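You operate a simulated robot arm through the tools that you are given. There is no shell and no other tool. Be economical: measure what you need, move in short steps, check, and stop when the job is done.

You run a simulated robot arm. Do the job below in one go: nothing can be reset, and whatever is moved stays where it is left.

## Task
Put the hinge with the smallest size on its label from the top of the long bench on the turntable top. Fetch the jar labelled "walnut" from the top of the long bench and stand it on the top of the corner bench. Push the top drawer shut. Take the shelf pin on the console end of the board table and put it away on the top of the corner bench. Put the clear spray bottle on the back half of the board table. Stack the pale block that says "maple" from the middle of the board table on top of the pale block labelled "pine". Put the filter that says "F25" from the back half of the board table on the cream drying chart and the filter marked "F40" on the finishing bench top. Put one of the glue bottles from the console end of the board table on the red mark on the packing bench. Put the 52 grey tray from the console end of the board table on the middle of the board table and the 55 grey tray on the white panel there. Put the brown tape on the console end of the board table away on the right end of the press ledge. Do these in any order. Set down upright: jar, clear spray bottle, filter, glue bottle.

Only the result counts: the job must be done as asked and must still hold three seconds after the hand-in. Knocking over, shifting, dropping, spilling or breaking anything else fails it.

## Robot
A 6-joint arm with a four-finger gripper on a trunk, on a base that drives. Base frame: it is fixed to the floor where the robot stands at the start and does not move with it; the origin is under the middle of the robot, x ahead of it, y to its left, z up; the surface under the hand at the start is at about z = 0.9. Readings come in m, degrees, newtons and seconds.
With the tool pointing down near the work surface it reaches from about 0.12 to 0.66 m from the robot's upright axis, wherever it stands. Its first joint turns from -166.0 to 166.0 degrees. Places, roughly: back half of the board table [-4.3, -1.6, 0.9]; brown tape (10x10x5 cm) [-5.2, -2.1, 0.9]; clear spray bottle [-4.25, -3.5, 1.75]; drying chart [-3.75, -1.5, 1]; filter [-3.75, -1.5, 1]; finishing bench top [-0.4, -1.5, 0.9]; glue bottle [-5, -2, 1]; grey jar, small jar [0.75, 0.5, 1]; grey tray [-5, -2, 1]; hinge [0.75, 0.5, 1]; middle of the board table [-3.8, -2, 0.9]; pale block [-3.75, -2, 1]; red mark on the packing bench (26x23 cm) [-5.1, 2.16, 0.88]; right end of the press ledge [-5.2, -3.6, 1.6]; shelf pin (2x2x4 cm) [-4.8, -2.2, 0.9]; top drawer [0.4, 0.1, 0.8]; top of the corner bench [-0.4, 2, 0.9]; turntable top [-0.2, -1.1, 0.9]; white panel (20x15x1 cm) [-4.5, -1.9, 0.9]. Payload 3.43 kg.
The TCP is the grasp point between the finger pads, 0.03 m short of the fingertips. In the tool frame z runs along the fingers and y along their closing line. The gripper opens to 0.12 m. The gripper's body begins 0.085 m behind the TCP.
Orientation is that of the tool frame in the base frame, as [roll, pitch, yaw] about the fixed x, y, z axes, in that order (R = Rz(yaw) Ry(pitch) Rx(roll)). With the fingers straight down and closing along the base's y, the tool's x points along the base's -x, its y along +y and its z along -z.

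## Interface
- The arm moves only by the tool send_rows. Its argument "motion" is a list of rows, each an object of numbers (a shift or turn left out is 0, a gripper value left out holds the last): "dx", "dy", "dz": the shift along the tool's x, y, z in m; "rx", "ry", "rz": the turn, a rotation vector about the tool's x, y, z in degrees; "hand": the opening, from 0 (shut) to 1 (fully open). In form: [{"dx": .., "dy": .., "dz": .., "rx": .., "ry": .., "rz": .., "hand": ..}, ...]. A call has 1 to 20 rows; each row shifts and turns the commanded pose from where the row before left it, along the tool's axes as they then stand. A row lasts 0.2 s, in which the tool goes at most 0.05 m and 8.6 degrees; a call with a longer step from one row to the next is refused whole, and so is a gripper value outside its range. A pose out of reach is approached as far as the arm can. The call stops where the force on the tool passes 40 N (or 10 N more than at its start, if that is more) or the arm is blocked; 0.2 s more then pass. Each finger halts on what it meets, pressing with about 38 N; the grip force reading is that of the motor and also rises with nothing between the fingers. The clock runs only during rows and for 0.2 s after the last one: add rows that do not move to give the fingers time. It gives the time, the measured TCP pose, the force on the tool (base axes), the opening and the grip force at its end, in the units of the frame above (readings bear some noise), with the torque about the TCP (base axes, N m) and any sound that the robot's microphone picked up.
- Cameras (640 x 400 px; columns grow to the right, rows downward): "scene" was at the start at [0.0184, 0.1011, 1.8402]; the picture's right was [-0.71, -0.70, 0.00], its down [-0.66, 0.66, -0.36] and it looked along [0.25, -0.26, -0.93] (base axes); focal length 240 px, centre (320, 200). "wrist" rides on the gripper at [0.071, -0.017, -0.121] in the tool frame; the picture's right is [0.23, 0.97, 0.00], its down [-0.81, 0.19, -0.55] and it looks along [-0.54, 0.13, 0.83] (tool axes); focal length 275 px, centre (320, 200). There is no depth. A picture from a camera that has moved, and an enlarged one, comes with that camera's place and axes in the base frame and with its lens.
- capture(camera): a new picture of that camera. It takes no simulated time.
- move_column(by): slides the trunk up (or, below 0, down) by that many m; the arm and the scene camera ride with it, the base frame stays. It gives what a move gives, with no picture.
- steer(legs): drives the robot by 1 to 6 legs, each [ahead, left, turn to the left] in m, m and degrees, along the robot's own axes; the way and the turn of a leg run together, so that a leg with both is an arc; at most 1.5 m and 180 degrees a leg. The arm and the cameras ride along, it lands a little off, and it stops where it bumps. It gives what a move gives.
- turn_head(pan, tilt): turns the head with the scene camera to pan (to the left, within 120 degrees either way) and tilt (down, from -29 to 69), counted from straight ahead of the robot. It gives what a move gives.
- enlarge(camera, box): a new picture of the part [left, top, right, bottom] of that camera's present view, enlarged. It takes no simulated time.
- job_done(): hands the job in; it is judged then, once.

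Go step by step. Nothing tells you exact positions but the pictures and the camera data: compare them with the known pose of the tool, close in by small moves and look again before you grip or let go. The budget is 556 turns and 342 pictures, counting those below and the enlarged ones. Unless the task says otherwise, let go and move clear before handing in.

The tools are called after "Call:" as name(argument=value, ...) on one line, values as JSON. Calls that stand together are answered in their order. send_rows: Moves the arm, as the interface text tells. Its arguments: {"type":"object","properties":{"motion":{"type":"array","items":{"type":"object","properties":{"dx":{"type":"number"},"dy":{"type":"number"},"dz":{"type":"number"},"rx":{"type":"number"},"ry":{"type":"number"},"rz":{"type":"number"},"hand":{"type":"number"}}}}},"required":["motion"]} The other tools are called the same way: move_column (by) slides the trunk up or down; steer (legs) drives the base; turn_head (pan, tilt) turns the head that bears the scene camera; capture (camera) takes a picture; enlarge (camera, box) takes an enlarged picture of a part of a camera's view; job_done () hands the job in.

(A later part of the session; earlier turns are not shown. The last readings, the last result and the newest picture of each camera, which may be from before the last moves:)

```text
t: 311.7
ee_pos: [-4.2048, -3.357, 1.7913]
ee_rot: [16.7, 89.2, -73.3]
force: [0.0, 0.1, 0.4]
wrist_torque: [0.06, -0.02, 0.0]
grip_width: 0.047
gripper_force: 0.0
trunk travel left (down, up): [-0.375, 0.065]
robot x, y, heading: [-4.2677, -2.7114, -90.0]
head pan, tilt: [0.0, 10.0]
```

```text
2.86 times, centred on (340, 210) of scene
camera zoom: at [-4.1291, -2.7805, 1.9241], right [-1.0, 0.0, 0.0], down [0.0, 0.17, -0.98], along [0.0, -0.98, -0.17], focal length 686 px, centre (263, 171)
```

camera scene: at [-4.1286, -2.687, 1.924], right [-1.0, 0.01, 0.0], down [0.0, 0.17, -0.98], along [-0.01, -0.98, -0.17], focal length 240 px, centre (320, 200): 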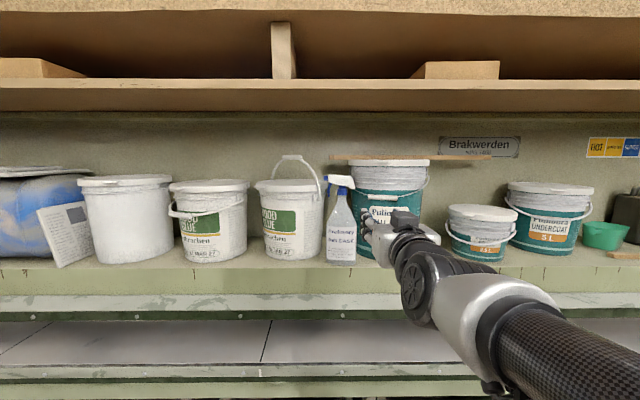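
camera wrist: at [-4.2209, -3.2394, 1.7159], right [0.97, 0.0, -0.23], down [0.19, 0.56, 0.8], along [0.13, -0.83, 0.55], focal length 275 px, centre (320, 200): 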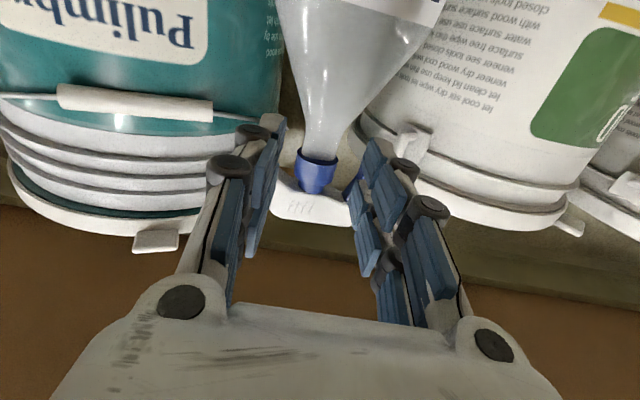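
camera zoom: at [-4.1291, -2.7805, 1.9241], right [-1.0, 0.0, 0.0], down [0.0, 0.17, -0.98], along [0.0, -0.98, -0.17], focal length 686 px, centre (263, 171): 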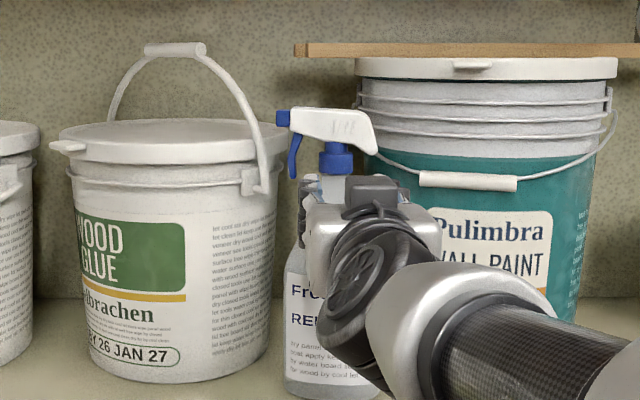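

Call:
send_rows(motion=[{"dx": 0.003, "dy": 0.003, "dz": 0.02}, {"dz": 0.025}, {"dz": 0.02}, {"dz": 0.013}, {}])

Call:
capture(camera="wrist")

Call:
enlarge(camera="scene", box=[260, 140, 420, 280])

```text
t: 312.9
ee_pos: [-4.2008, -3.4364, 1.7859]
ee_rot: [17.2, 89.3, -72.6]
force: [-0.5, 0.8, -0.1]
wrist_torque: [0.01, 0.01, -0.01]
grip_width: 0.0469
gripper_force: 0.1
trunk travel left (down, up): [-0.375, 0.065]
robot x, y, heading: [-4.2677, -2.7052, -90.0]
head pan, tilt: [0.0, 10.0]
```

```text
197 pictures are left
camera wrist: at [-4.2178, -3.3175, 1.7124], right [0.97, 0.0, -0.23], down [0.19, 0.56, 0.81], along [0.13, -0.83, 0.55], focal length 275 px, centre (320, 200)
```

wrist: 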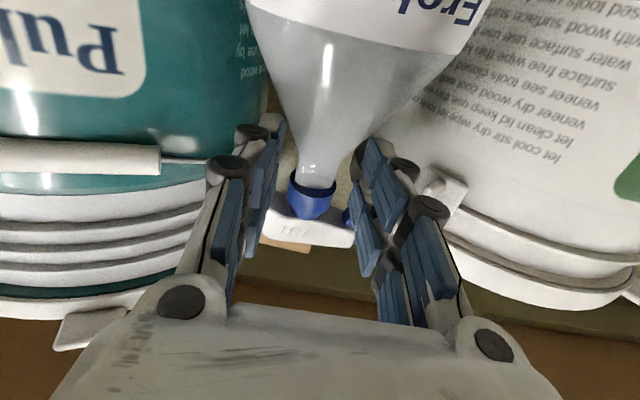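

```text
2.86 times, centred on (340, 210) of scene
camera zoom: at [-4.129, -2.7813, 1.9241], right [-1.0, 0.0, 0.0], down [0.0, 0.17, -0.98], along [0.0, -0.98, -0.17], focal length 686 px, centre (263, 171)
```

zoom: 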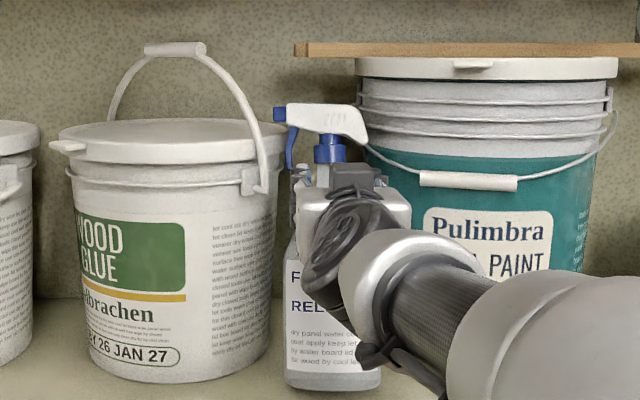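

The trigger was nudged and the bottle seems slightly deeper (neck y≈-3.465). I'll narrow the fingers a bit and advance slightly.

Call:
send_rows(motion=[{"hand": 0.34}, {"dz": 0.01}, {"dz": 0.01}, {}])

Call:
capture(camera="wrist")

Call:
enlarge(camera="scene", box=[260, 140, 420, 280])

```text
t: 313.9
ee_pos: [-4.2011, -3.4532, 1.7896]
ee_rot: [14.5, 89.2, -75.5]
force: [-1.2, 2.8, 2.4]
wrist_torque: [0.01, 0.08, -0.1]
grip_width: 0.0413
gripper_force: 0.8
trunk travel left (down, up): [-0.375, 0.065]
robot x, y, heading: [-4.2672, -2.7086, -90.3]
head pan, tilt: [0.0, 10.0]
```

```text
195 pictures are left
camera wrist: at [-4.2178, -3.3356, 1.7143], right [0.97, 0.0, -0.23], down [0.19, 0.56, 0.8], along [0.13, -0.83, 0.55], focal length 275 px, centre (320, 200)
```

wrist: 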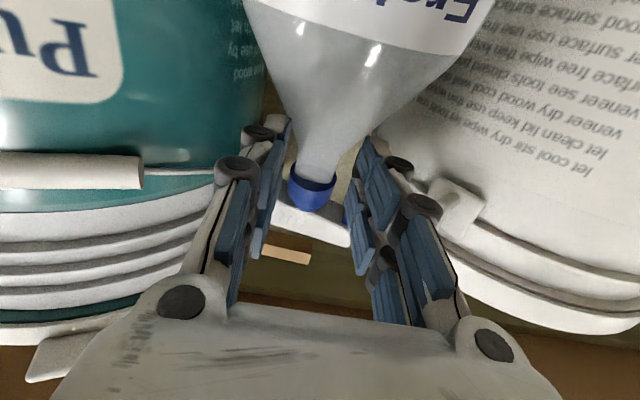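

```text
2.86 times, centred on (340, 210) of scene
camera zoom: at [-4.1294, -2.7808, 1.9241], right [-1.0, 0.0, 0.0], down [0.0, 0.17, -0.98], along [0.0, -0.98, -0.17], focal length 686 px, centre (263, 171)
```

zoom: 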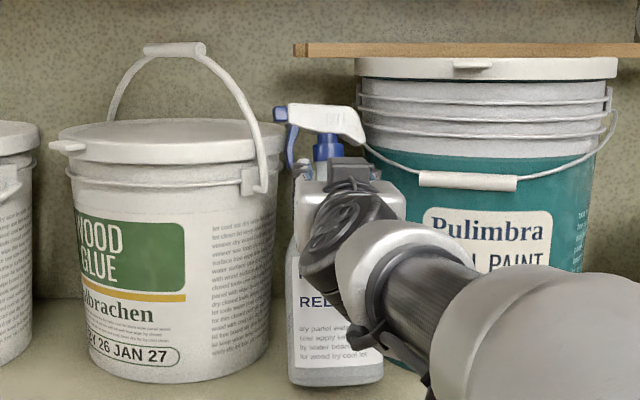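

Call:
send_rows(motion=[{"dz": -0.01, "hand": 0.39}, {"dx": 0.008}, {"dz": 0.01}, {"dz": 0.01}, {"dz": 0.008}, {}])

Call:
capture(camera="wrist")

Call:
enlarge(camera="scene", box=[260, 140, 420, 280])

```text
t: 315.3
ee_pos: [-4.2011, -3.4733, 1.7815]
ee_rot: [14.9, 89.1, -75.1]
force: [-0.3, 4.0, 4.5]
wrist_torque: [-0.08, 0.03, 0.01]
grip_width: 0.0478
gripper_force: 10.4
trunk travel left (down, up): [-0.375, 0.065]
robot x, y, heading: [-4.2697, -2.7104, -90.4]
head pan, tilt: [0.0, 10.0]
heard: snap
```

```text
193 pictures are left
camera wrist: at [-4.2184, -3.3547, 1.707], right [0.97, 0.0, -0.23], down [0.19, 0.57, 0.8], along [0.12, -0.82, 0.55], focal length 275 px, centre (320, 200)
```

wrist: 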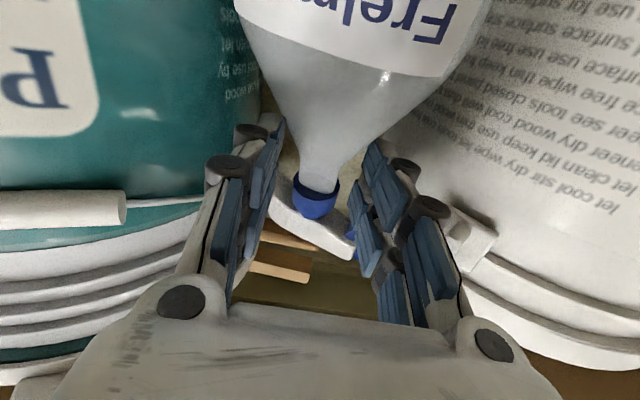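

```text
2.86 times, centred on (340, 210) of scene
camera zoom: at [-4.1294, -2.7799, 1.9242], right [-1.0, 0.0, 0.0], down [0.0, 0.17, -0.98], along [0.0, -0.98, -0.17], focal length 686 px, centre (263, 171)
```

zoom: 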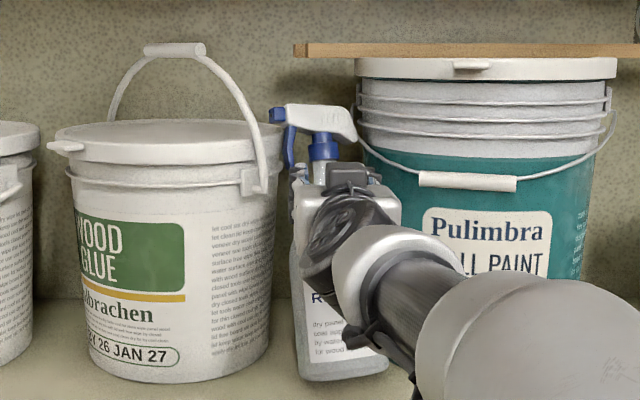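

A snap was heard and the trigger seems caught at the finger. I'll open slightly and back off to inspect the bottle.

Call:
send_rows(motion=[{"hand": 0.47}, {"dz": -0.02}, {"dz": -0.03}, {"dz": -0.04}, {"dz": -0.04}, {"dz": -0.04}, {"dz": -0.04}])

Call:
enlarge(camera="scene", box=[260, 140, 420, 280])

Call:
capture(camera="wrist")

```text
t: 316.9
ee_pos: [-4.2008, -3.2615, 1.7799]
ee_rot: [15.4, 89.1, -74.8]
force: [-0.3, 1.4, -0.9]
wrist_torque: [0.02, -0.02, -0.01]
grip_width: 0.0565
gripper_force: 0.1
trunk travel left (down, up): [-0.375, 0.065]
robot x, y, heading: [-4.2652, -2.7118, -90.1]
head pan, tilt: [0.0, 10.0]
```

```text
2.86 times, centred on (340, 210) of scene
camera zoom: at [-4.1295, -2.7784, 1.9243], right [-1.0, 0.0, 0.0], down [0.0, 0.17, -0.99], along [0.0, -0.99, -0.17], focal length 686 px, centre (263, 171)
```

zoom: 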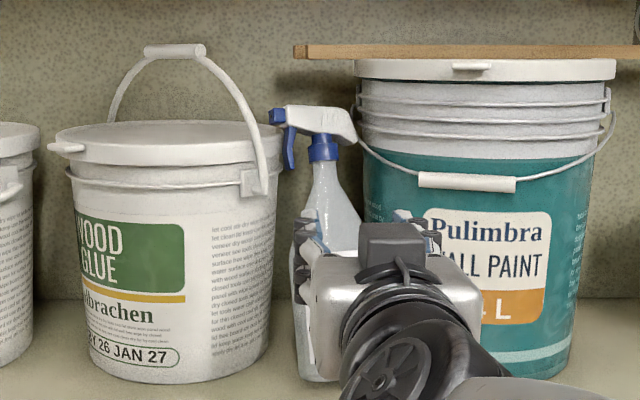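

```text
190 pictures are left
camera wrist: at [-4.2179, -3.143, 1.7063], right [0.97, 0.0, -0.23], down [0.19, 0.56, 0.8], along [0.13, -0.83, 0.55], focal length 275 px, centre (320, 200)
```

wrist: 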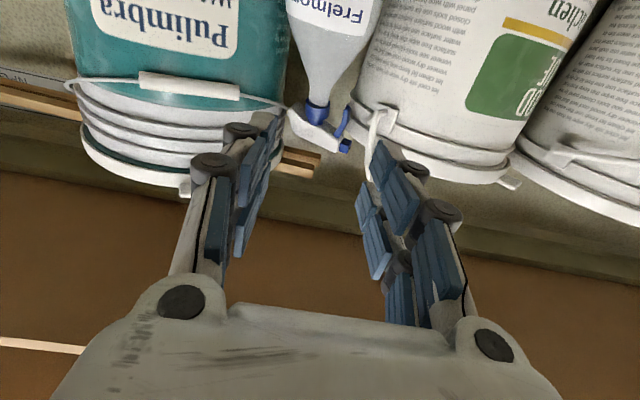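

Bottle is still upright but pushed deeper and yawed. I'll lower the gripper out of the view to measure it properly.

Call:
send_rows(motion=[{"dz": -0.04}, {"dy": -0.045}, {"dy": -0.045}, {"dy": -0.045}])

Call:
enlarge(camera="scene", box=[280, 150, 400, 270])

Call:
capture(camera="scene")

```text
t: 317.9
ee_pos: [-4.3359, -3.2236, 1.7734]
ee_rot: [33.6, 89.2, -56.4]
force: [0.4, -0.6, 0.4]
wrist_torque: [-0.01, 0.01, 0.0]
grip_width: 0.0563
gripper_force: 0.0
trunk travel left (down, up): [-0.375, 0.065]
robot x, y, heading: [-4.2668, -2.7093, -90.4]
head pan, tilt: [0.0, 10.0]
```

```text
3.33 times, centred on (340, 210) of scene
camera zoom: at [-4.1301, -2.7826, 1.9241], right [-1.0, 0.0, 0.0], down [0.0, 0.17, -0.98], along [0.0, -0.98, -0.17], focal length 800 px, centre (253, 167)
```

zoom: 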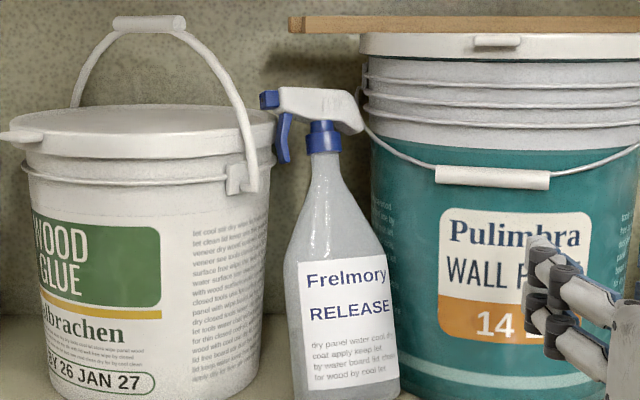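

```text
188 pictures are left
camera scene: at [-4.1301, -2.7826, 1.9241], right [-1.0, 0.0, 0.0], down [0.0, 0.17, -0.98], along [0.0, -0.98, -0.17], focal length 240 px, centre (320, 200)
```

scene: 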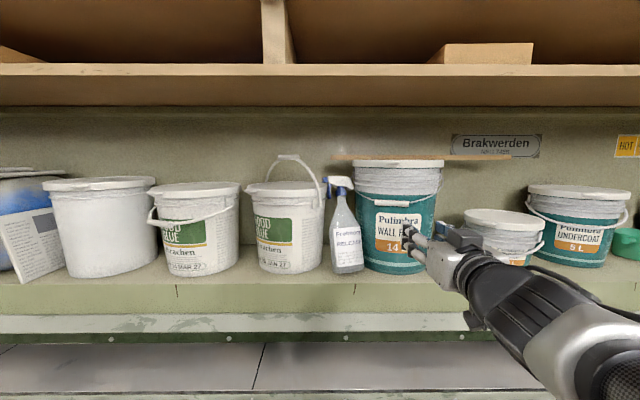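

The bottle leans ~8° left and a bit back between the buckets. I'll match the gripper's tilt to it, with an opening of ~5.5 cm, and approach the neck centred between the buckets.

Call:
send_rows(motion=[{"dx": -0.02, "dy": 0.04, "hand": 0.46}, {"dx": -0.02, "dy": 0.04}, {"dy": 0.045}, {"dy": 0.016}, {"dz": 0.04}, {"dz": 0.04}, {"ry": 8}, {"rz": -7.5}, {}])

Call:
capture(camera="wrist")

Call:
enlarge(camera="scene", box=[280, 150, 400, 270])

```text
t: 319.9
ee_pos: [-4.1967, -3.3021, 1.8176]
ee_rot: [-116.0, 81.8, 153.3]
force: [-0.4, 0.6, 0.7]
wrist_torque: [-0.01, 0.02, 0.03]
grip_width: 0.0551
gripper_force: 0.0
out of reach, approached as far as the arm can: row 7
trunk travel left (down, up): [-0.375, 0.065]
robot x, y, heading: [-4.2662, -2.7119, -90.3]
head pan, tilt: [0.0, 10.0]
```

```text
187 pictures are left
camera wrist: at [-4.2206, -3.1782, 1.7553], right [0.94, 0.0, -0.35], down [0.3, 0.5, 0.81], along [0.18, -0.87, 0.46], focal length 275 px, centre (320, 200)
```

wrist: 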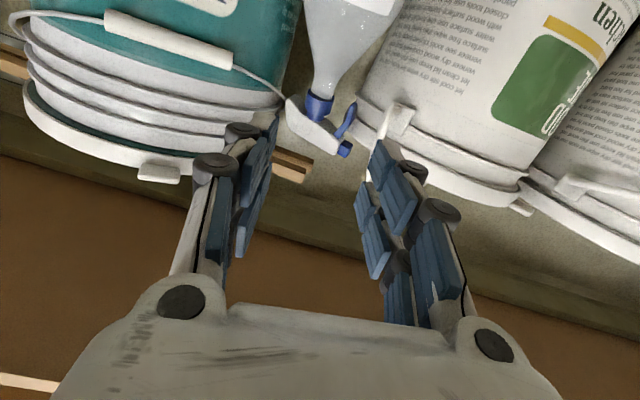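

```text
3.33 times, centred on (340, 210) of scene
camera zoom: at [-4.1293, -2.7813, 1.9241], right [-1.0, 0.0, 0.0], down [0.0, 0.17, -0.98], along [0.0, -0.98, -0.17], focal length 800 px, centre (253, 167)
```

zoom: 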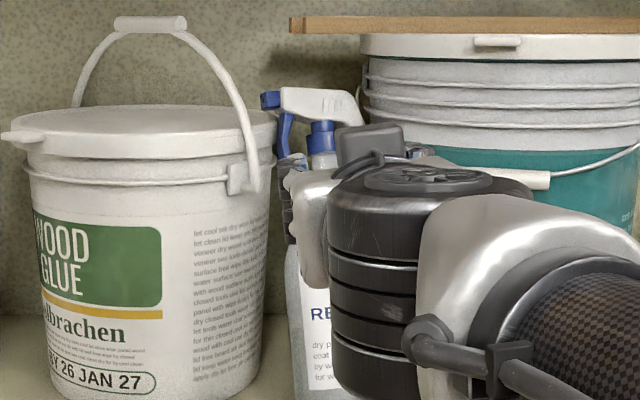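

Call:
send_rows(motion=[{"dx": 0.011, "dy": 0.004}, {"dz": 0.045}, {"dz": 0.045}, {"dz": 0.045}, {}])

Call:
capture(camera="wrist")

Call:
enlarge(camera="scene", box=[280, 150, 400, 270])

```text
t: 321.1
ee_pos: [-4.2001, -3.4383, 1.7984]
ee_rot: [-115.3, 81.9, 153.9]
force: [-0.1, 1.1, 0.8]
wrist_torque: [0.04, -0.01, 0.0]
grip_width: 0.0553
gripper_force: 0.1
trunk travel left (down, up): [-0.375, 0.065]
robot x, y, heading: [-4.2635, -2.7072, -89.9]
head pan, tilt: [0.0, 10.0]
```

```text
185 pictures are left
camera wrist: at [-4.2238, -3.314, 1.7366], right [0.94, 0.0, -0.35], down [0.3, 0.5, 0.81], along [0.18, -0.87, 0.47], focal length 275 px, centre (320, 200)
```

wrist: 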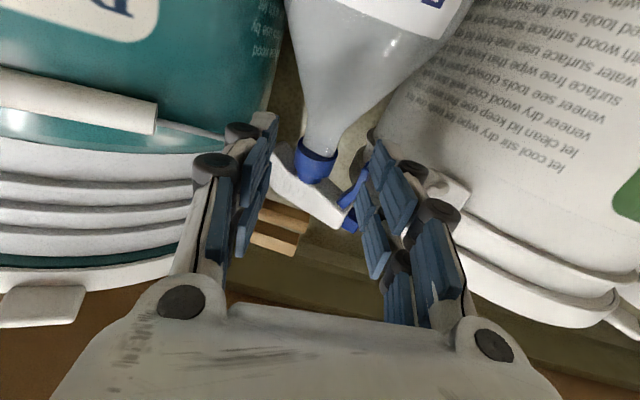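

```text
3.33 times, centred on (340, 210) of scene
camera zoom: at [-4.1291, -2.7794, 1.9242], right [-1.0, 0.0, 0.0], down [0.0, 0.17, -0.99], along [0.0, -0.99, -0.17], focal length 800 px, centre (253, 167)
```

zoom: 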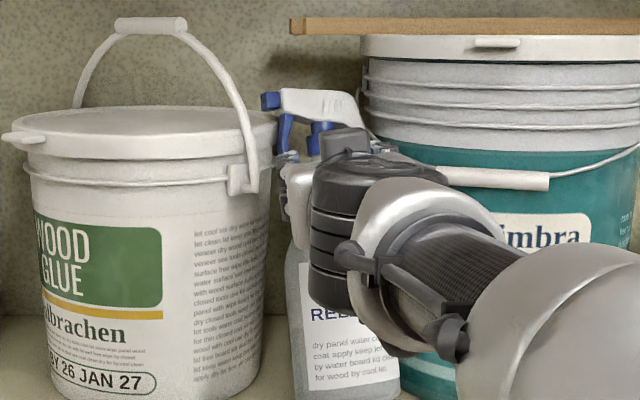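

Call:
send_rows(motion=[{"dx": 0.005, "dz": 0.02}, {"dz": 0.02}, {"dz": 0.02}, {"dz": 0.014}, {}])

Call:
capture(camera="wrist")

Call:
enlarge(camera="scene", box=[280, 150, 400, 270])

```text
t: 322.3
ee_pos: [-4.1992, -3.5129, 1.7891]
ee_rot: [-116.0, 81.8, 153.2]
force: [0.1, -0.4, 1.2]
wrist_torque: [-0.02, -0.02, 0.02]
grip_width: 0.0553
gripper_force: 0.1
trunk travel left (down, up): [-0.375, 0.065]
robot x, y, heading: [-4.269, -2.7062, -90.1]
head pan, tilt: [0.0, 10.0]
```

```text
183 pictures are left
camera wrist: at [-4.2241, -3.3887, 1.7263], right [0.94, 0.0, -0.35], down [0.3, 0.5, 0.81], along [0.18, -0.87, 0.46], focal length 275 px, centre (320, 200)
```

wrist: 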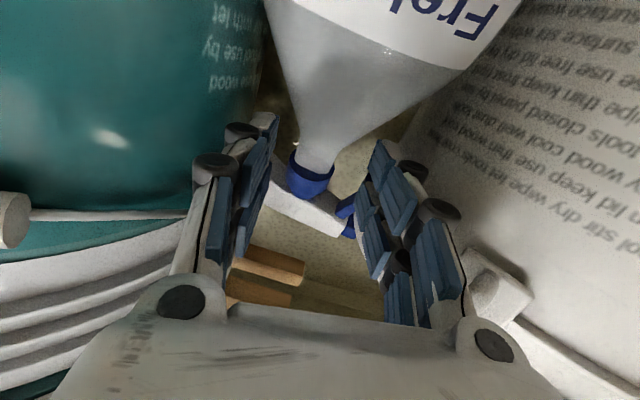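

```text
3.33 times, centred on (340, 210) of scene
camera zoom: at [-4.1291, -2.7814, 1.9241], right [-1.0, 0.0, 0.0], down [0.0, 0.17, -0.98], along [0.0, -0.98, -0.17], focal length 800 px, centre (253, 167)
```

zoom: 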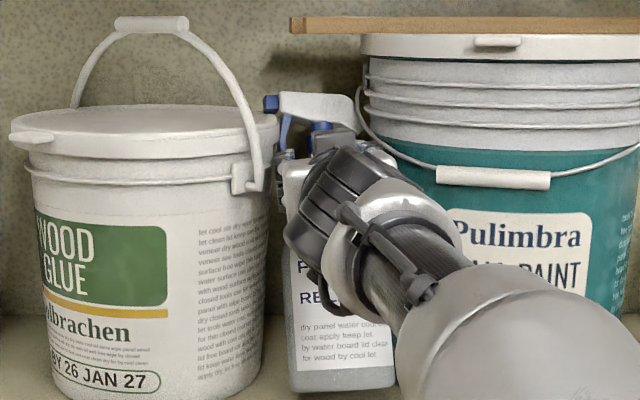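

The fingertips are just pushing the bottle (its contact shape at the neck is evidently wide). Backing off to reassess.

Call:
send_rows(motion=[{"dz": -0.02}, {"dz": -0.04}, {"dz": -0.045}, {"dz": -0.045}, {"dz": -0.045}, {"dz": -0.045}, {"dy": -0.045}, {"dy": -0.045}, {"dy": -0.045}])

Call:
enlarge(camera="scene", box=[270, 150, 410, 290])

Call:
capture(camera="wrist")

```text
t: 324.3
ee_pos: [-4.3209, -3.2724, 1.8185]
ee_rot: [-116.3, 81.8, 153.0]
force: [-1.1, 0.7, 0.0]
wrist_torque: [-0.04, -0.04, 0.08]
grip_width: 0.0553
gripper_force: 0.0
out of reach, approached as far as the arm can: row 8
trunk travel left (down, up): [-0.375, 0.065]
robot x, y, heading: [-4.2686, -2.71, -90.0]
head pan, tilt: [0.0, 10.0]
```

```text
2.86 times, centred on (340, 220) of scene
camera zoom: at [-4.1311, -2.7819, 1.9242], right [-1.0, 0.0, 0.0], down [0.0, 0.17, -0.98], along [0.0, -0.98, -0.17], focal length 686 px, centre (263, 143)
```

zoom: 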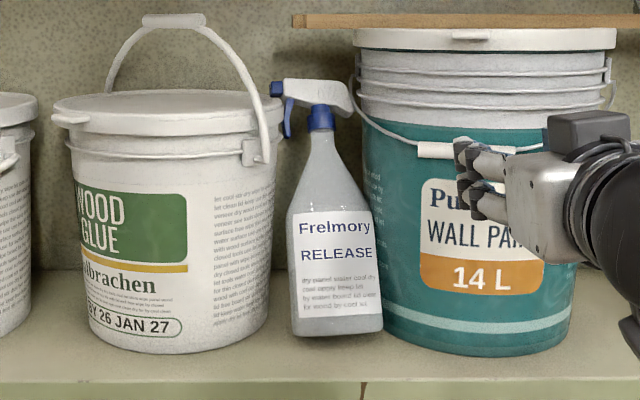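

```text
180 pictures are left
camera wrist: at [-4.3445, -3.149, 1.7559], right [0.94, 0.01, -0.35], down [0.3, 0.5, 0.81], along [0.18, -0.87, 0.46], focal length 275 px, centre (320, 200)
```

wrist: 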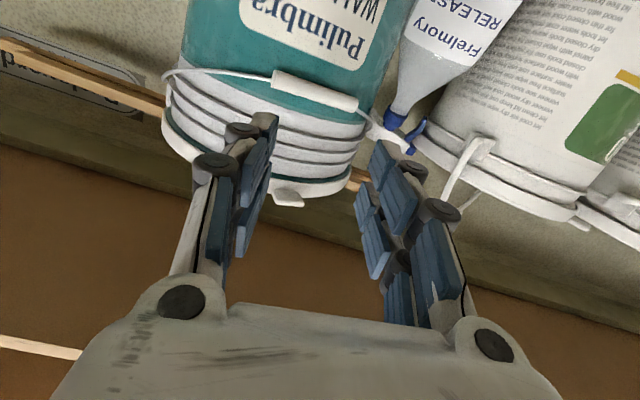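

The bottle now stands squarely facing me with its flat body; I'll grip its body low instead. That needs the camera above the hand, so I'll roll the tool 180° clear of the ledge.

Call:
send_rows(motion=[{"dz": -0.04}, {"rz": 7.5}, {"rz": 8.5}, {"rz": 8.5}, {"rz": 8.5}, {"rz": 8.5}, {"rz": 8.5}, {"rz": 8.5}, {"rz": 8.5}, {"rz": 8.5}, {"rz": 8.5}, {"rz": 8.5}])

Call:
capture(camera="wrist")

```text
t: 326.9
ee_pos: [-4.3208, -3.2308, 1.8221]
ee_rot: [93.5, 4.7, -0.7]
force: [-1.0, 1.0, 0.5]
wrist_torque: [-0.03, -0.03, -0.01]
grip_width: 0.0551
gripper_force: 0.1
trunk travel left (down, up): [-0.375, 0.065]
robot x, y, heading: [-4.2677, -2.7124, -90.2]
head pan, tilt: [0.0, 10.0]
```

```text
179 pictures are left
camera wrist: at [-4.2494, -3.112, 1.806], right [0.31, -0.07, 0.95], down [-0.78, 0.55, 0.29], along [-0.54, -0.83, 0.12], focal length 275 px, centre (320, 200)
```

wrist: 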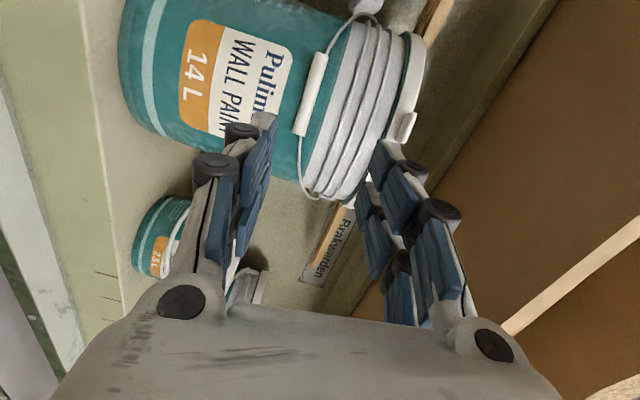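

Call:
send_rows(motion=[{"rz": 8.5}, {"rz": 8.5}, {"rz": 8.5}, {"rz": 8.5}, {"rz": 8.5}, {"rz": 8.5}, {"rz": 8.5}, {"rz": 8.5}, {"rz": 8.5}, {"rz": 8.5}, {"rz": 0.3}])

Call:
capture(camera="wrist")

```text
t: 329.3
ee_pos: [-4.3195, -3.2323, 1.8207]
ee_rot: [111.1, -79.8, -21.9]
force: [0.6, -0.3, 1.0]
wrist_torque: [0.0, 0.0, 0.0]
grip_width: 0.0551
gripper_force: 0.1
trunk travel left (down, up): [-0.375, 0.065]
robot x, y, heading: [-4.2695, -2.7113, -90.2]
head pan, tilt: [0.0, 10.0]
```

```text
178 pictures are left
camera wrist: at [-4.2898, -3.1162, 1.8956], right [-0.92, -0.01, 0.39], down [-0.31, 0.61, -0.73], along [-0.23, -0.8, -0.56], focal length 275 px, centre (320, 200)
```

wrist: 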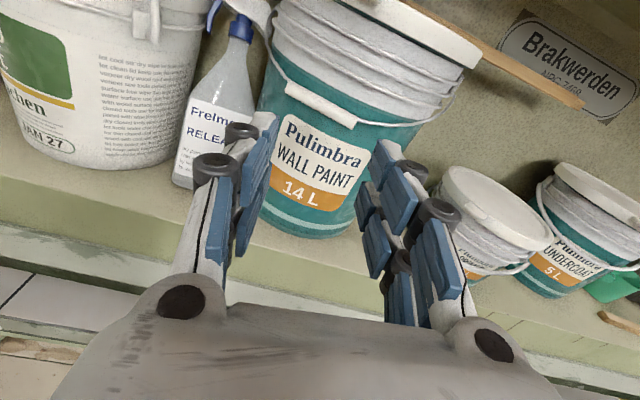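

Call:
send_rows(motion=[{"rz": 8.5}, {"rz": 0.9, "ry": 3.5}, {"dx": -0.045}, {"dx": -0.045}, {"dx": -0.045}, {"dy": -0.045}, {"dy": -0.045}, {"dy": -0.03}, {"hand": 0.9}, {}])

Call:
capture(camera="wrist")

Call:
enlarge(camera="scene", box=[270, 150, 410, 290])

```text
t: 331.5
ee_pos: [-4.3018, -3.2179, 1.703]
ee_rot: [138.6, -89.7, -49.1]
force: [0.0, -0.1, 0.7]
wrist_torque: [0.0, 0.03, 0.0]
grip_width: 0.098
gripper_force: 0.1
out of reach, approached as far as the arm can: row 6, 7, 8
trunk travel left (down, up): [-0.375, 0.065]
robot x, y, heading: [-4.2653, -2.7099, -90.1]
head pan, tilt: [0.0, 10.0]
```

```text
177 pictures are left
camera wrist: at [-4.2837, -3.0991, 1.7741], right [-0.97, 0.01, 0.23], down [-0.19, 0.56, -0.81], along [-0.14, -0.83, -0.54], focal length 275 px, centre (320, 200)
```

wrist: 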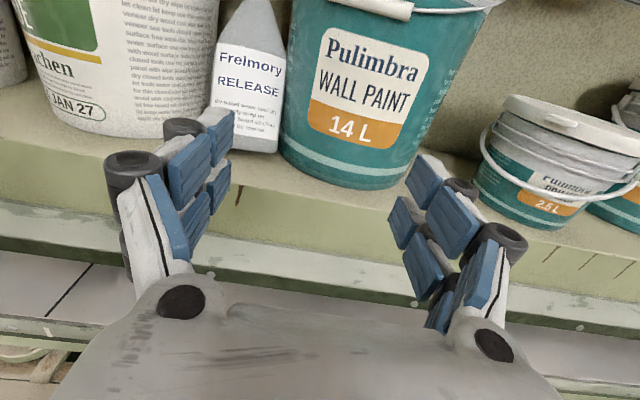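

```text
2.86 times, centred on (340, 220) of scene
camera zoom: at [-4.129, -2.7822, 1.924], right [-1.0, 0.0, 0.0], down [0.0, 0.17, -0.98], along [0.0, -0.98, -0.17], focal length 686 px, centre (263, 143)
```

zoom: 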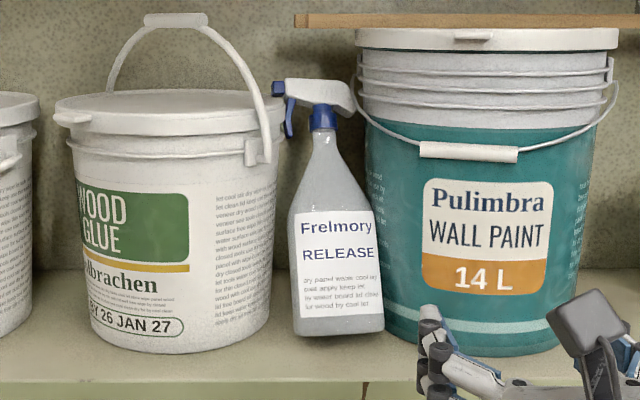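

Orientation is good but lateral arm reach is limited; I'll shift the base left instead to line up with the bottle.

Call:
steer(legs=[[0, 0.095, 0]])

Call:
capture(camera="wrist")

Call:
enlarge(camera="wrist", box=[240, 30, 400, 170])

```text
t: 332.6
ee_pos: [-4.209, -3.2184, 1.7038]
ee_rot: [137.7, -89.7, -48.3]
force: [0.4, 1.3, -0.1]
wrist_torque: [-0.04, -0.02, -0.01]
grip_width: 0.1081
gripper_force: 0.1
trunk travel left (down, up): [-0.375, 0.065]
robot x, y, heading: [-4.177, -2.7065, -90.1]
head pan, tilt: [0.0, 10.0]
```

```text
175 pictures are left
camera wrist: at [-4.1905, -3.0993, 1.7741], right [-0.97, 0.01, 0.23], down [-0.19, 0.56, -0.81], along [-0.14, -0.83, -0.54], focal length 275 px, centre (320, 200)
```

wrist: 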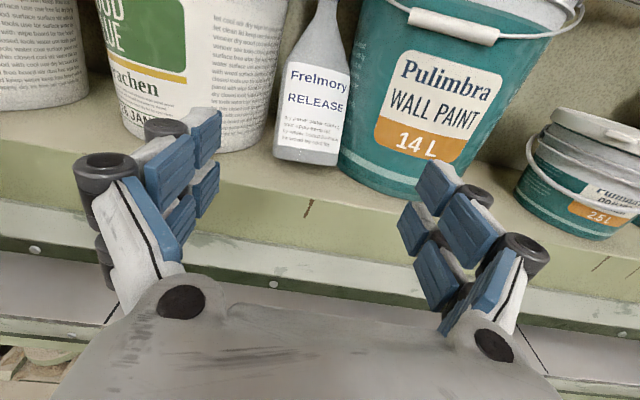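

```text
2.86 times, centred on (320, 100) of wrist
camera zoom: at [-4.1905, -3.0993, 1.7741], right [-0.97, 0.01, 0.23], down [-0.19, 0.56, -0.81], along [-0.14, -0.83, -0.54], focal length 786 px, centre (320, 486)
```

zoom: 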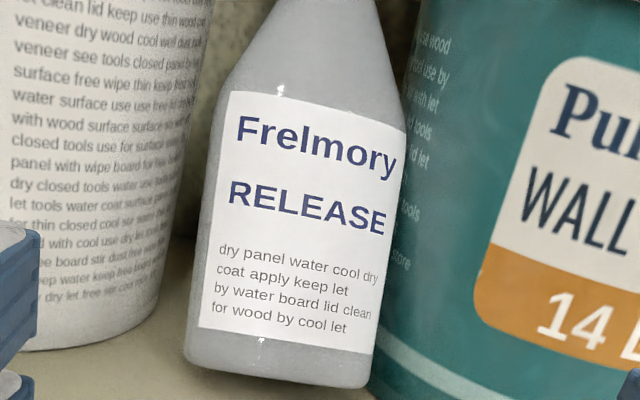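

I'll lower to z≈1.655, yaw 5° to match the bottle's face, and advance with the right finger aimed into the notch between bottle and teal bucket, then re-check.

Call:
send_rows(motion=[{"rx": 5, "hand": 0.88}, {"dx": -0.025, "dy": 0.01}, {"dx": -0.024, "dy": 0.01}, {"dz": 0.045}, {"dz": 0.045}, {"dz": 0.045}, {"dz": 0.025}, {}])

Call:
capture(camera="wrist")

Call:
enlarge(camera="scene", box=[270, 150, 410, 290])

```text
t: 334.4
ee_pos: [-4.2172, -3.3795, 1.6535]
ee_rot: [138.1, -89.7, -43.7]
force: [-0.5, 0.4, 0.0]
wrist_torque: [-0.01, -0.03, -0.01]
grip_width: 0.1057
gripper_force: 0.1
trunk travel left (down, up): [-0.375, 0.065]
robot x, y, heading: [-4.1763, -2.7105, -90.1]
head pan, tilt: [0.0, 10.0]
```

```text
173 pictures are left
camera wrist: at [-4.2095, -3.2596, 1.7244], right [-0.97, -0.07, 0.23], down [-0.24, 0.54, -0.81], along [-0.07, -0.84, -0.54], focal length 275 px, centre (320, 200)
```

wrist: 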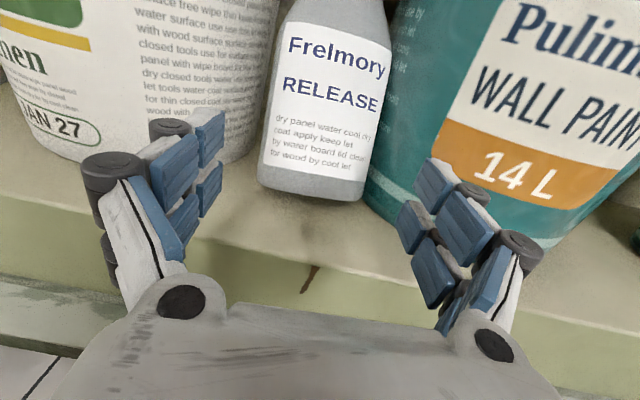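

```text
2.86 times, centred on (340, 220) of scene
camera zoom: at [-4.0363, -2.7811, 1.9241], right [-1.0, 0.0, 0.0], down [0.0, 0.17, -0.98], along [0.0, -0.98, -0.17], focal length 686 px, centre (263, 143)
```

zoom: 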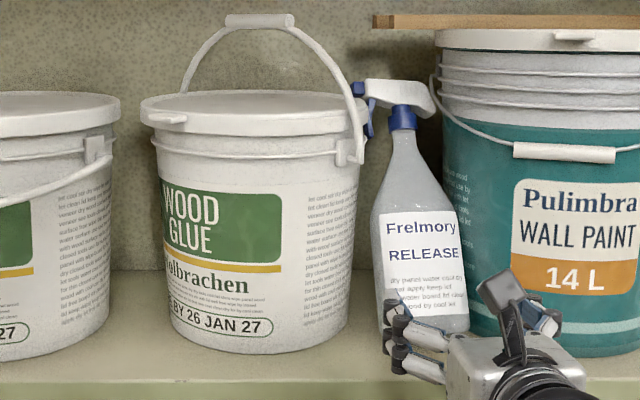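

Before wedging, I'll retry the neck with the camera-up orientation, tilt-matched (8° lean), and actually close there to see whether it grips. Retreating, rising and aligning first.

Call:
send_rows(motion=[{"dz": -0.045}, {"dz": -0.045}, {"rx": -5, "hand": 0.46}, {"dx": 0.045}, {"dx": 0.045}, {"dx": 0.045}, {"rz": -8}, {}])

Call:
capture(camera="wrist")

Call:
enlarge(camera="scene", box=[290, 140, 430, 280])

```text
t: 336.2
ee_pos: [-4.2287, -3.2885, 1.7905]
ee_rot: [91.6, -81.7, -2.2]
force: [0.5, -0.3, 0.0]
wrist_torque: [0.0, 0.0, -0.05]
grip_width: 0.0552
gripper_force: 0.0
out of reach, approached as far as the arm can: row 3
trunk travel left (down, up): [-0.375, 0.065]
robot x, y, heading: [-4.1736, -2.7132, -90.3]
head pan, tilt: [0.0, 10.0]
```

```text
171 pictures are left
camera wrist: at [-4.2008, -3.1702, 1.8587], right [-0.93, 0.01, 0.37], down [-0.3, 0.56, -0.77], along [-0.21, -0.83, -0.52], focal length 275 px, centre (320, 200)
```

wrist: 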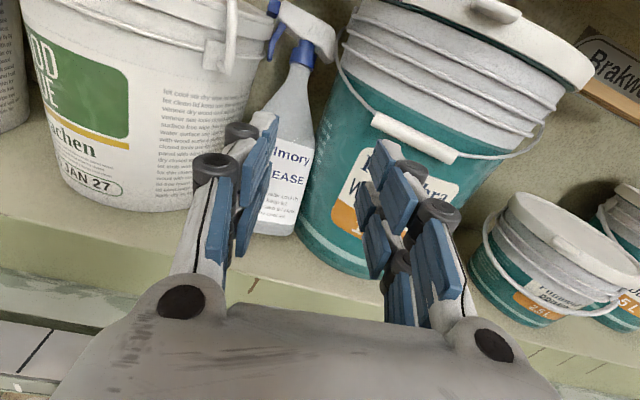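

```text
2.86 times, centred on (360, 210) of scene
camera zoom: at [-4.0363, -2.7823, 1.924], right [-1.0, 0.0, 0.0], down [0.0, 0.17, -0.98], along [0.0, -0.98, -0.17], focal length 686 px, centre (206, 171)
```

zoom: 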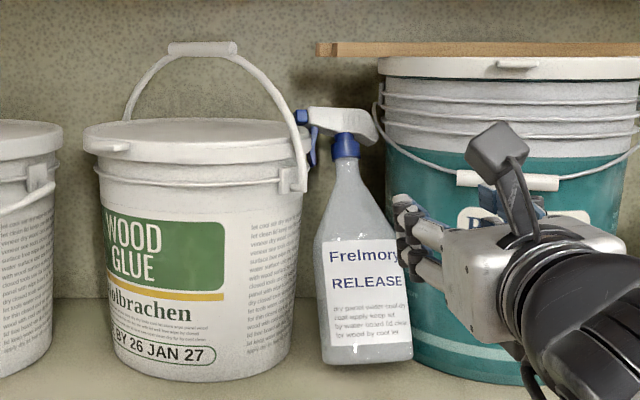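

Call:
send_rows(motion=[{"dz": 0.045}, {"dz": 0.035}, {"dy": -0.017}, {"dy": -0.015}, {}])

Call:
capture(camera="wrist")

Call:
enlarge(camera="scene", box=[290, 140, 430, 280])

```text
t: 337.4
ee_pos: [-4.1998, -3.3702, 1.7852]
ee_rot: [92.0, -81.8, -2.5]
force: [-0.5, 0.3, -0.1]
wrist_torque: [0.0, 0.03, 0.01]
grip_width: 0.0552
gripper_force: 0.0
trunk travel left (down, up): [-0.375, 0.065]
robot x, y, heading: [-4.1763, -2.709, -90.1]
head pan, tilt: [0.0, 10.0]
```

```text
169 pictures are left
camera wrist: at [-4.1725, -3.2515, 1.8533], right [-0.93, 0.0, 0.37], down [-0.3, 0.56, -0.77], along [-0.21, -0.83, -0.52], focal length 275 px, centre (320, 200)
```

wrist: 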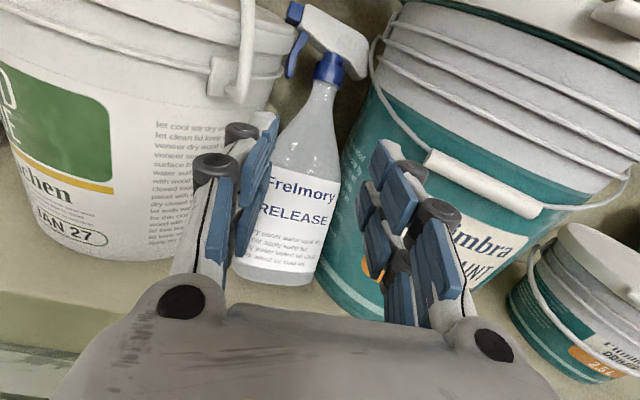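

```text
2.86 times, centred on (360, 210) of scene
camera zoom: at [-4.0365, -2.7815, 1.9241], right [-1.0, 0.0, 0.0], down [0.0, 0.17, -0.98], along [0.0, -0.98, -0.17], focal length 686 px, centre (206, 171)
```

zoom: 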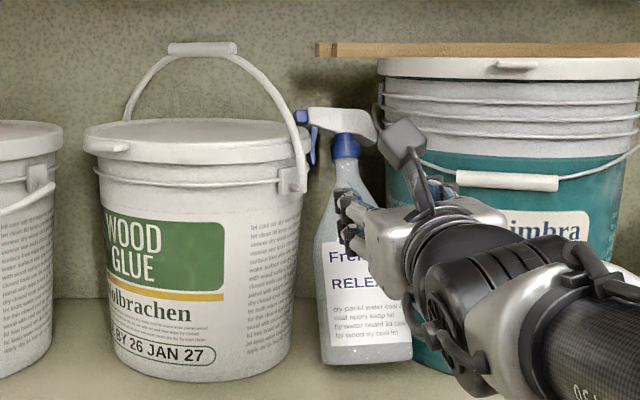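

Triangulation shows the collar at ≈(-4.199,-3.565,1.813), i.e. the bottle is leaning back too. I'll raise, pitch the tool ~14° down to be square with it, and check.

Call:
send_rows(motion=[{"dx": 0.044, "dy": 0.008}, {"ry": -7}, {"ry": -7}, {"dz": 0.03}, {}])

Call:
capture(camera="wrist")

```text
t: 338.6
ee_pos: [-4.1879, -3.3975, 1.8375]
ee_rot: [91.4, -81.9, 0.3]
force: [-0.2, 0.9, 0.2]
wrist_torque: [0.05, 0.0, -0.03]
grip_width: 0.0553
gripper_force: 0.0
out of reach, approached as far as the arm can: row 2, 3
trunk travel left (down, up): [-0.375, 0.065]
robot x, y, heading: [-4.1754, -2.7068, -90.0]
head pan, tilt: [0.0, 10.0]
```

```text
167 pictures are left
camera wrist: at [-4.1646, -3.2787, 1.9048], right [-0.93, -0.03, 0.37], down [-0.32, 0.55, -0.77], along [-0.18, -0.84, -0.52], focal length 275 px, centre (320, 200)
```

wrist: 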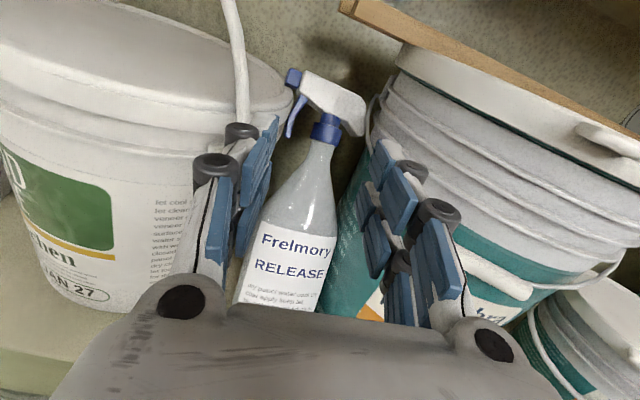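

Call:
send_rows(motion=[{"dx": -0.047, "dy": 0.004, "hand": 0.5}, {"dz": 0.04}, {"dz": 0.04}, {"dz": 0.03}, {}])

Call:
capture(camera="wrist")

Call:
enlarge(camera="scene", box=[290, 140, 430, 280])

```text
t: 339.8
ee_pos: [-4.1939, -3.5088, 1.7912]
ee_rot: [91.7, -81.9, 0.0]
force: [0.1, -0.1, 0.5]
wrist_torque: [0.01, 0.0, -0.02]
grip_width: 0.0601
gripper_force: 0.1
trunk travel left (down, up): [-0.375, 0.065]
robot x, y, heading: [-4.174, -2.7094, -90.2]
head pan, tilt: [0.0, 10.0]
```

```text
166 pictures are left
camera wrist: at [-4.17, -3.3894, 1.8586], right [-0.93, -0.03, 0.37], down [-0.32, 0.55, -0.77], along [-0.18, -0.84, -0.52], focal length 275 px, centre (320, 200)
```

wrist: 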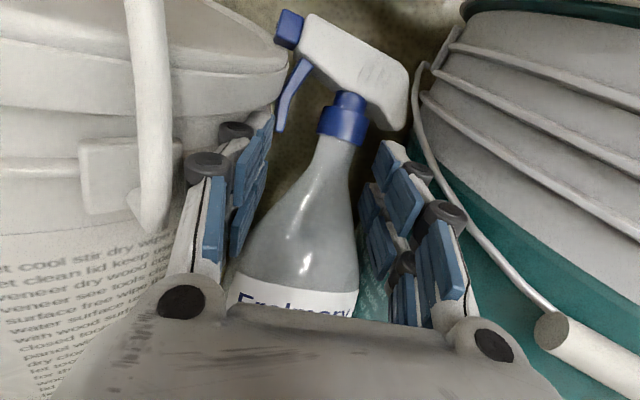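

```text
2.86 times, centred on (360, 210) of scene
camera zoom: at [-4.036, -2.781, 1.9241], right [-1.0, 0.0, 0.0], down [0.0, 0.17, -0.98], along [0.0, -0.98, -0.17], focal length 686 px, centre (206, 171)
```

zoom: 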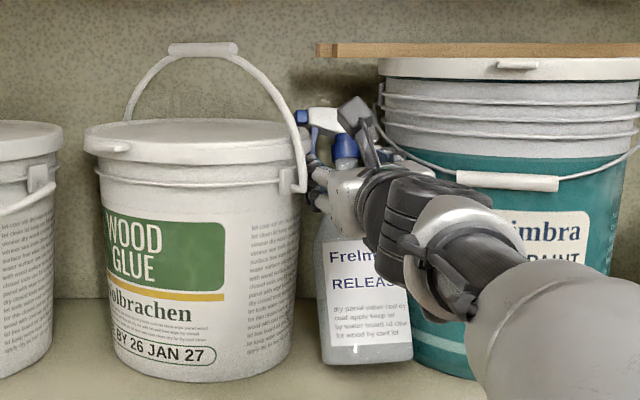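

Now the fingers clearly straddle the neck. Advancing a little further and closing.

Call:
send_rows(motion=[{"dz": 0.015, "dy": 0.002}, {"dz": 0.015, "dy": 0.001}, {"dz": 0.008}, {}])

Call:
capture(camera="wrist")

```text
t: 340.8
ee_pos: [-4.1978, -3.5495, 1.7897]
ee_rot: [92.4, -81.8, -0.8]
force: [-1.1, -0.1, -0.8]
wrist_torque: [0.02, 0.01, -0.05]
grip_width: 0.0602
gripper_force: 0.1
trunk travel left (down, up): [-0.375, 0.065]
robot x, y, heading: [-4.1764, -2.7099, -90.4]
head pan, tilt: [0.0, 10.0]
```

```text
164 pictures are left
camera wrist: at [-4.1746, -3.4302, 1.8581], right [-0.93, -0.03, 0.37], down [-0.32, 0.55, -0.77], along [-0.18, -0.84, -0.52], focal length 275 px, centre (320, 200)
```

wrist: 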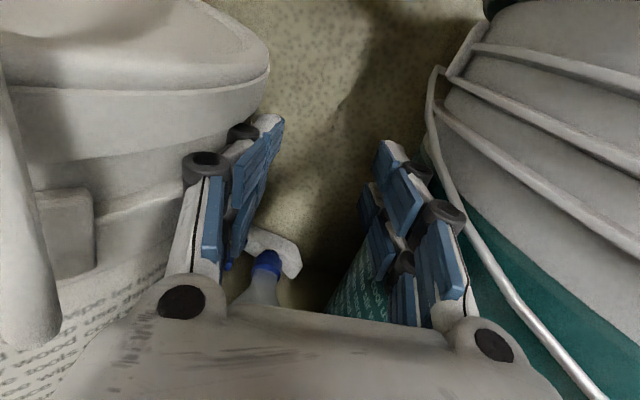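

The bottle appears to have shifted. Looking from the scene camera immediately.

Call:
enlarge(camera="scene", box=[270, 140, 430, 290])

Call:
enlarge(camera="wrist", box=[200, 200, 360, 320])

```text
2.67 times, centred on (350, 215) of scene
camera zoom: at [-4.0368, -2.7824, 1.9241], right [-1.0, 0.0, 0.0], down [0.0, 0.17, -0.98], along [0.0, -0.98, -0.17], focal length 640 px, centre (240, 160)
```

zoom: 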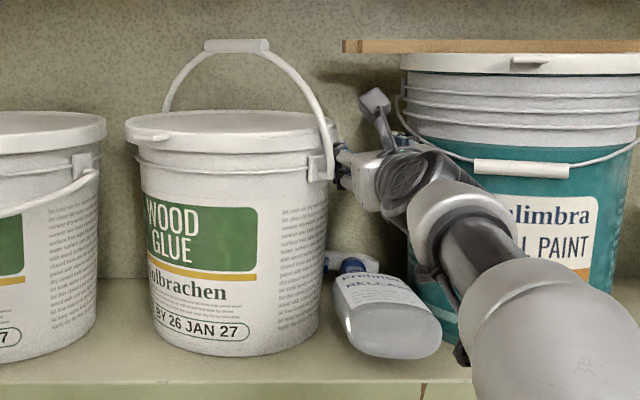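

```text
3.33 times, centred on (280, 260) of wrist
camera zoom: at [-4.1746, -3.4302, 1.8581], right [-0.93, -0.03, 0.37], down [-0.32, 0.55, -0.77], along [-0.18, -0.84, -0.52], focal length 918 px, centre (453, 0)
```

zoom: 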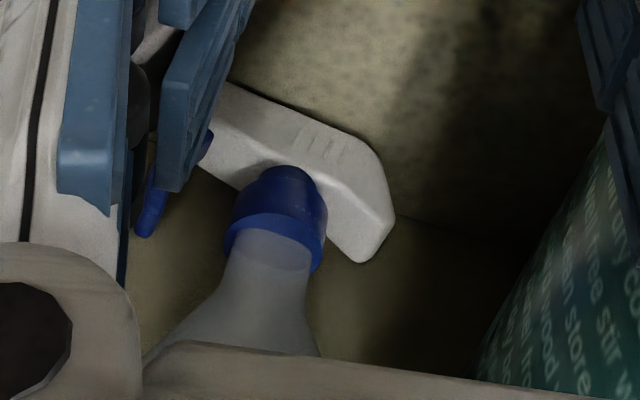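

The bottle tipped onto its back, base toward me (nothing else moved). I'll retreat, then grip its base end from the front, drag it out, and stand it up later on the table.

Call:
send_rows(motion=[{"dz": -0.045}, {"dz": -0.045}, {"dz": -0.045}, {"dz": -0.045}, {"dz": -0.045}, {"dz": -0.03}, {"rz": 8, "hand": 1}, {"dx": -0.045}, {"dx": -0.045}, {}])

Call:
capture(camera="wrist")

Call:
enlarge(camera="scene", box=[270, 140, 430, 290])

```text
t: 343.0
ee_pos: [-4.2042, -3.2949, 1.6998]
ee_rot: [151.8, -89.7, -60.2]
force: [-0.3, 0.0, -0.3]
wrist_torque: [0.01, 0.01, -0.02]
grip_width: 0.1198
gripper_force: 0.0
trunk travel left (down, up): [-0.375, 0.065]
robot x, y, heading: [-4.1767, -2.7119, -90.2]
head pan, tilt: [0.0, 10.0]
```

```text
161 pictures are left
camera wrist: at [-4.1915, -3.175, 1.7695], right [-0.97, -0.03, 0.23], down [-0.21, 0.55, -0.81], along [-0.1, -0.83, -0.54], focal length 275 px, centre (320, 200)
```

wrist: 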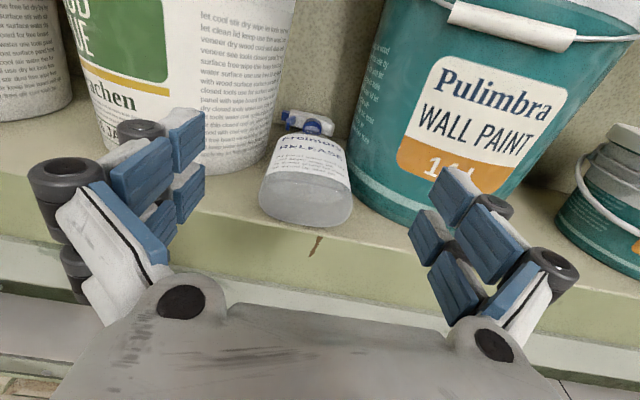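

```text
2.67 times, centred on (350, 215) of scene
camera zoom: at [-4.0362, -2.7813, 1.9241], right [-1.0, 0.0, 0.0], down [0.0, 0.17, -0.98], along [0.0, -0.98, -0.17], focal length 640 px, centre (240, 160)
```

zoom: 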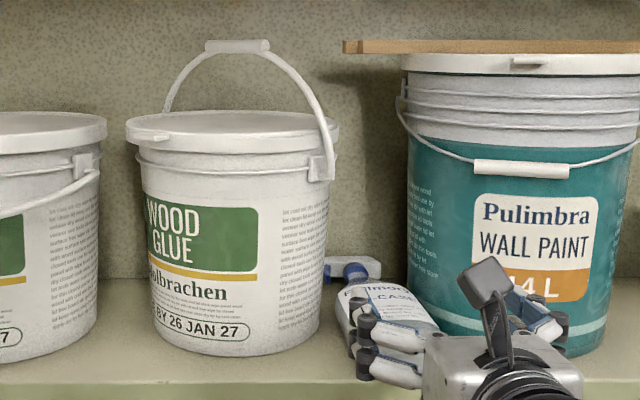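

The bottle lies with its base facing me at ≈(-4.206,-3.378), room for fingers on both sides. Lowering to z≈1.634 and sliding in.

Call:
send_rows(motion=[{"dx": -0.033, "dy": 0.003, "hand": 0.9}, {"dx": -0.033, "dy": 0.003}, {"dz": 0.03}, {"dz": 0.03}, {}])

Call:
capture(camera="wrist")

```text
t: 344.2
ee_pos: [-4.2134, -3.3528, 1.6357]
ee_rot: [159.2, -89.6, -66.9]
force: [0.3, 0.9, 0.3]
wrist_torque: [0.03, 0.01, -0.01]
grip_width: 0.1079
gripper_force: 0.1
out of reach, approached as far as the arm can: row 3, 4
trunk travel left (down, up): [-0.375, 0.065]
robot x, y, heading: [-4.1743, -2.7079, -90.3]
head pan, tilt: [0.0, 10.0]
```

```text
159 pictures are left
camera wrist: at [-4.2029, -3.2335, 1.7078], right [-0.97, -0.04, 0.23], down [-0.22, 0.55, -0.81], along [-0.1, -0.83, -0.54], focal length 275 px, centre (320, 200)
```

wrist: 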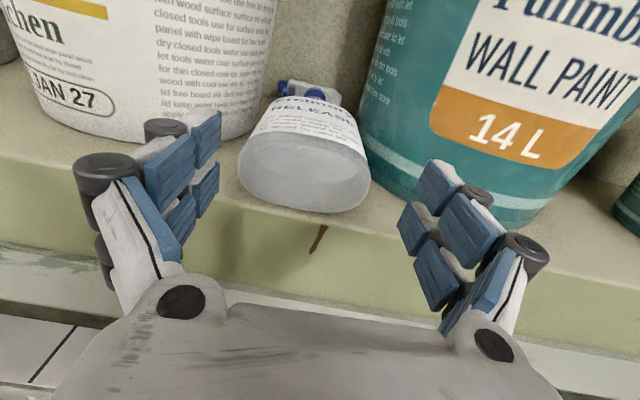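

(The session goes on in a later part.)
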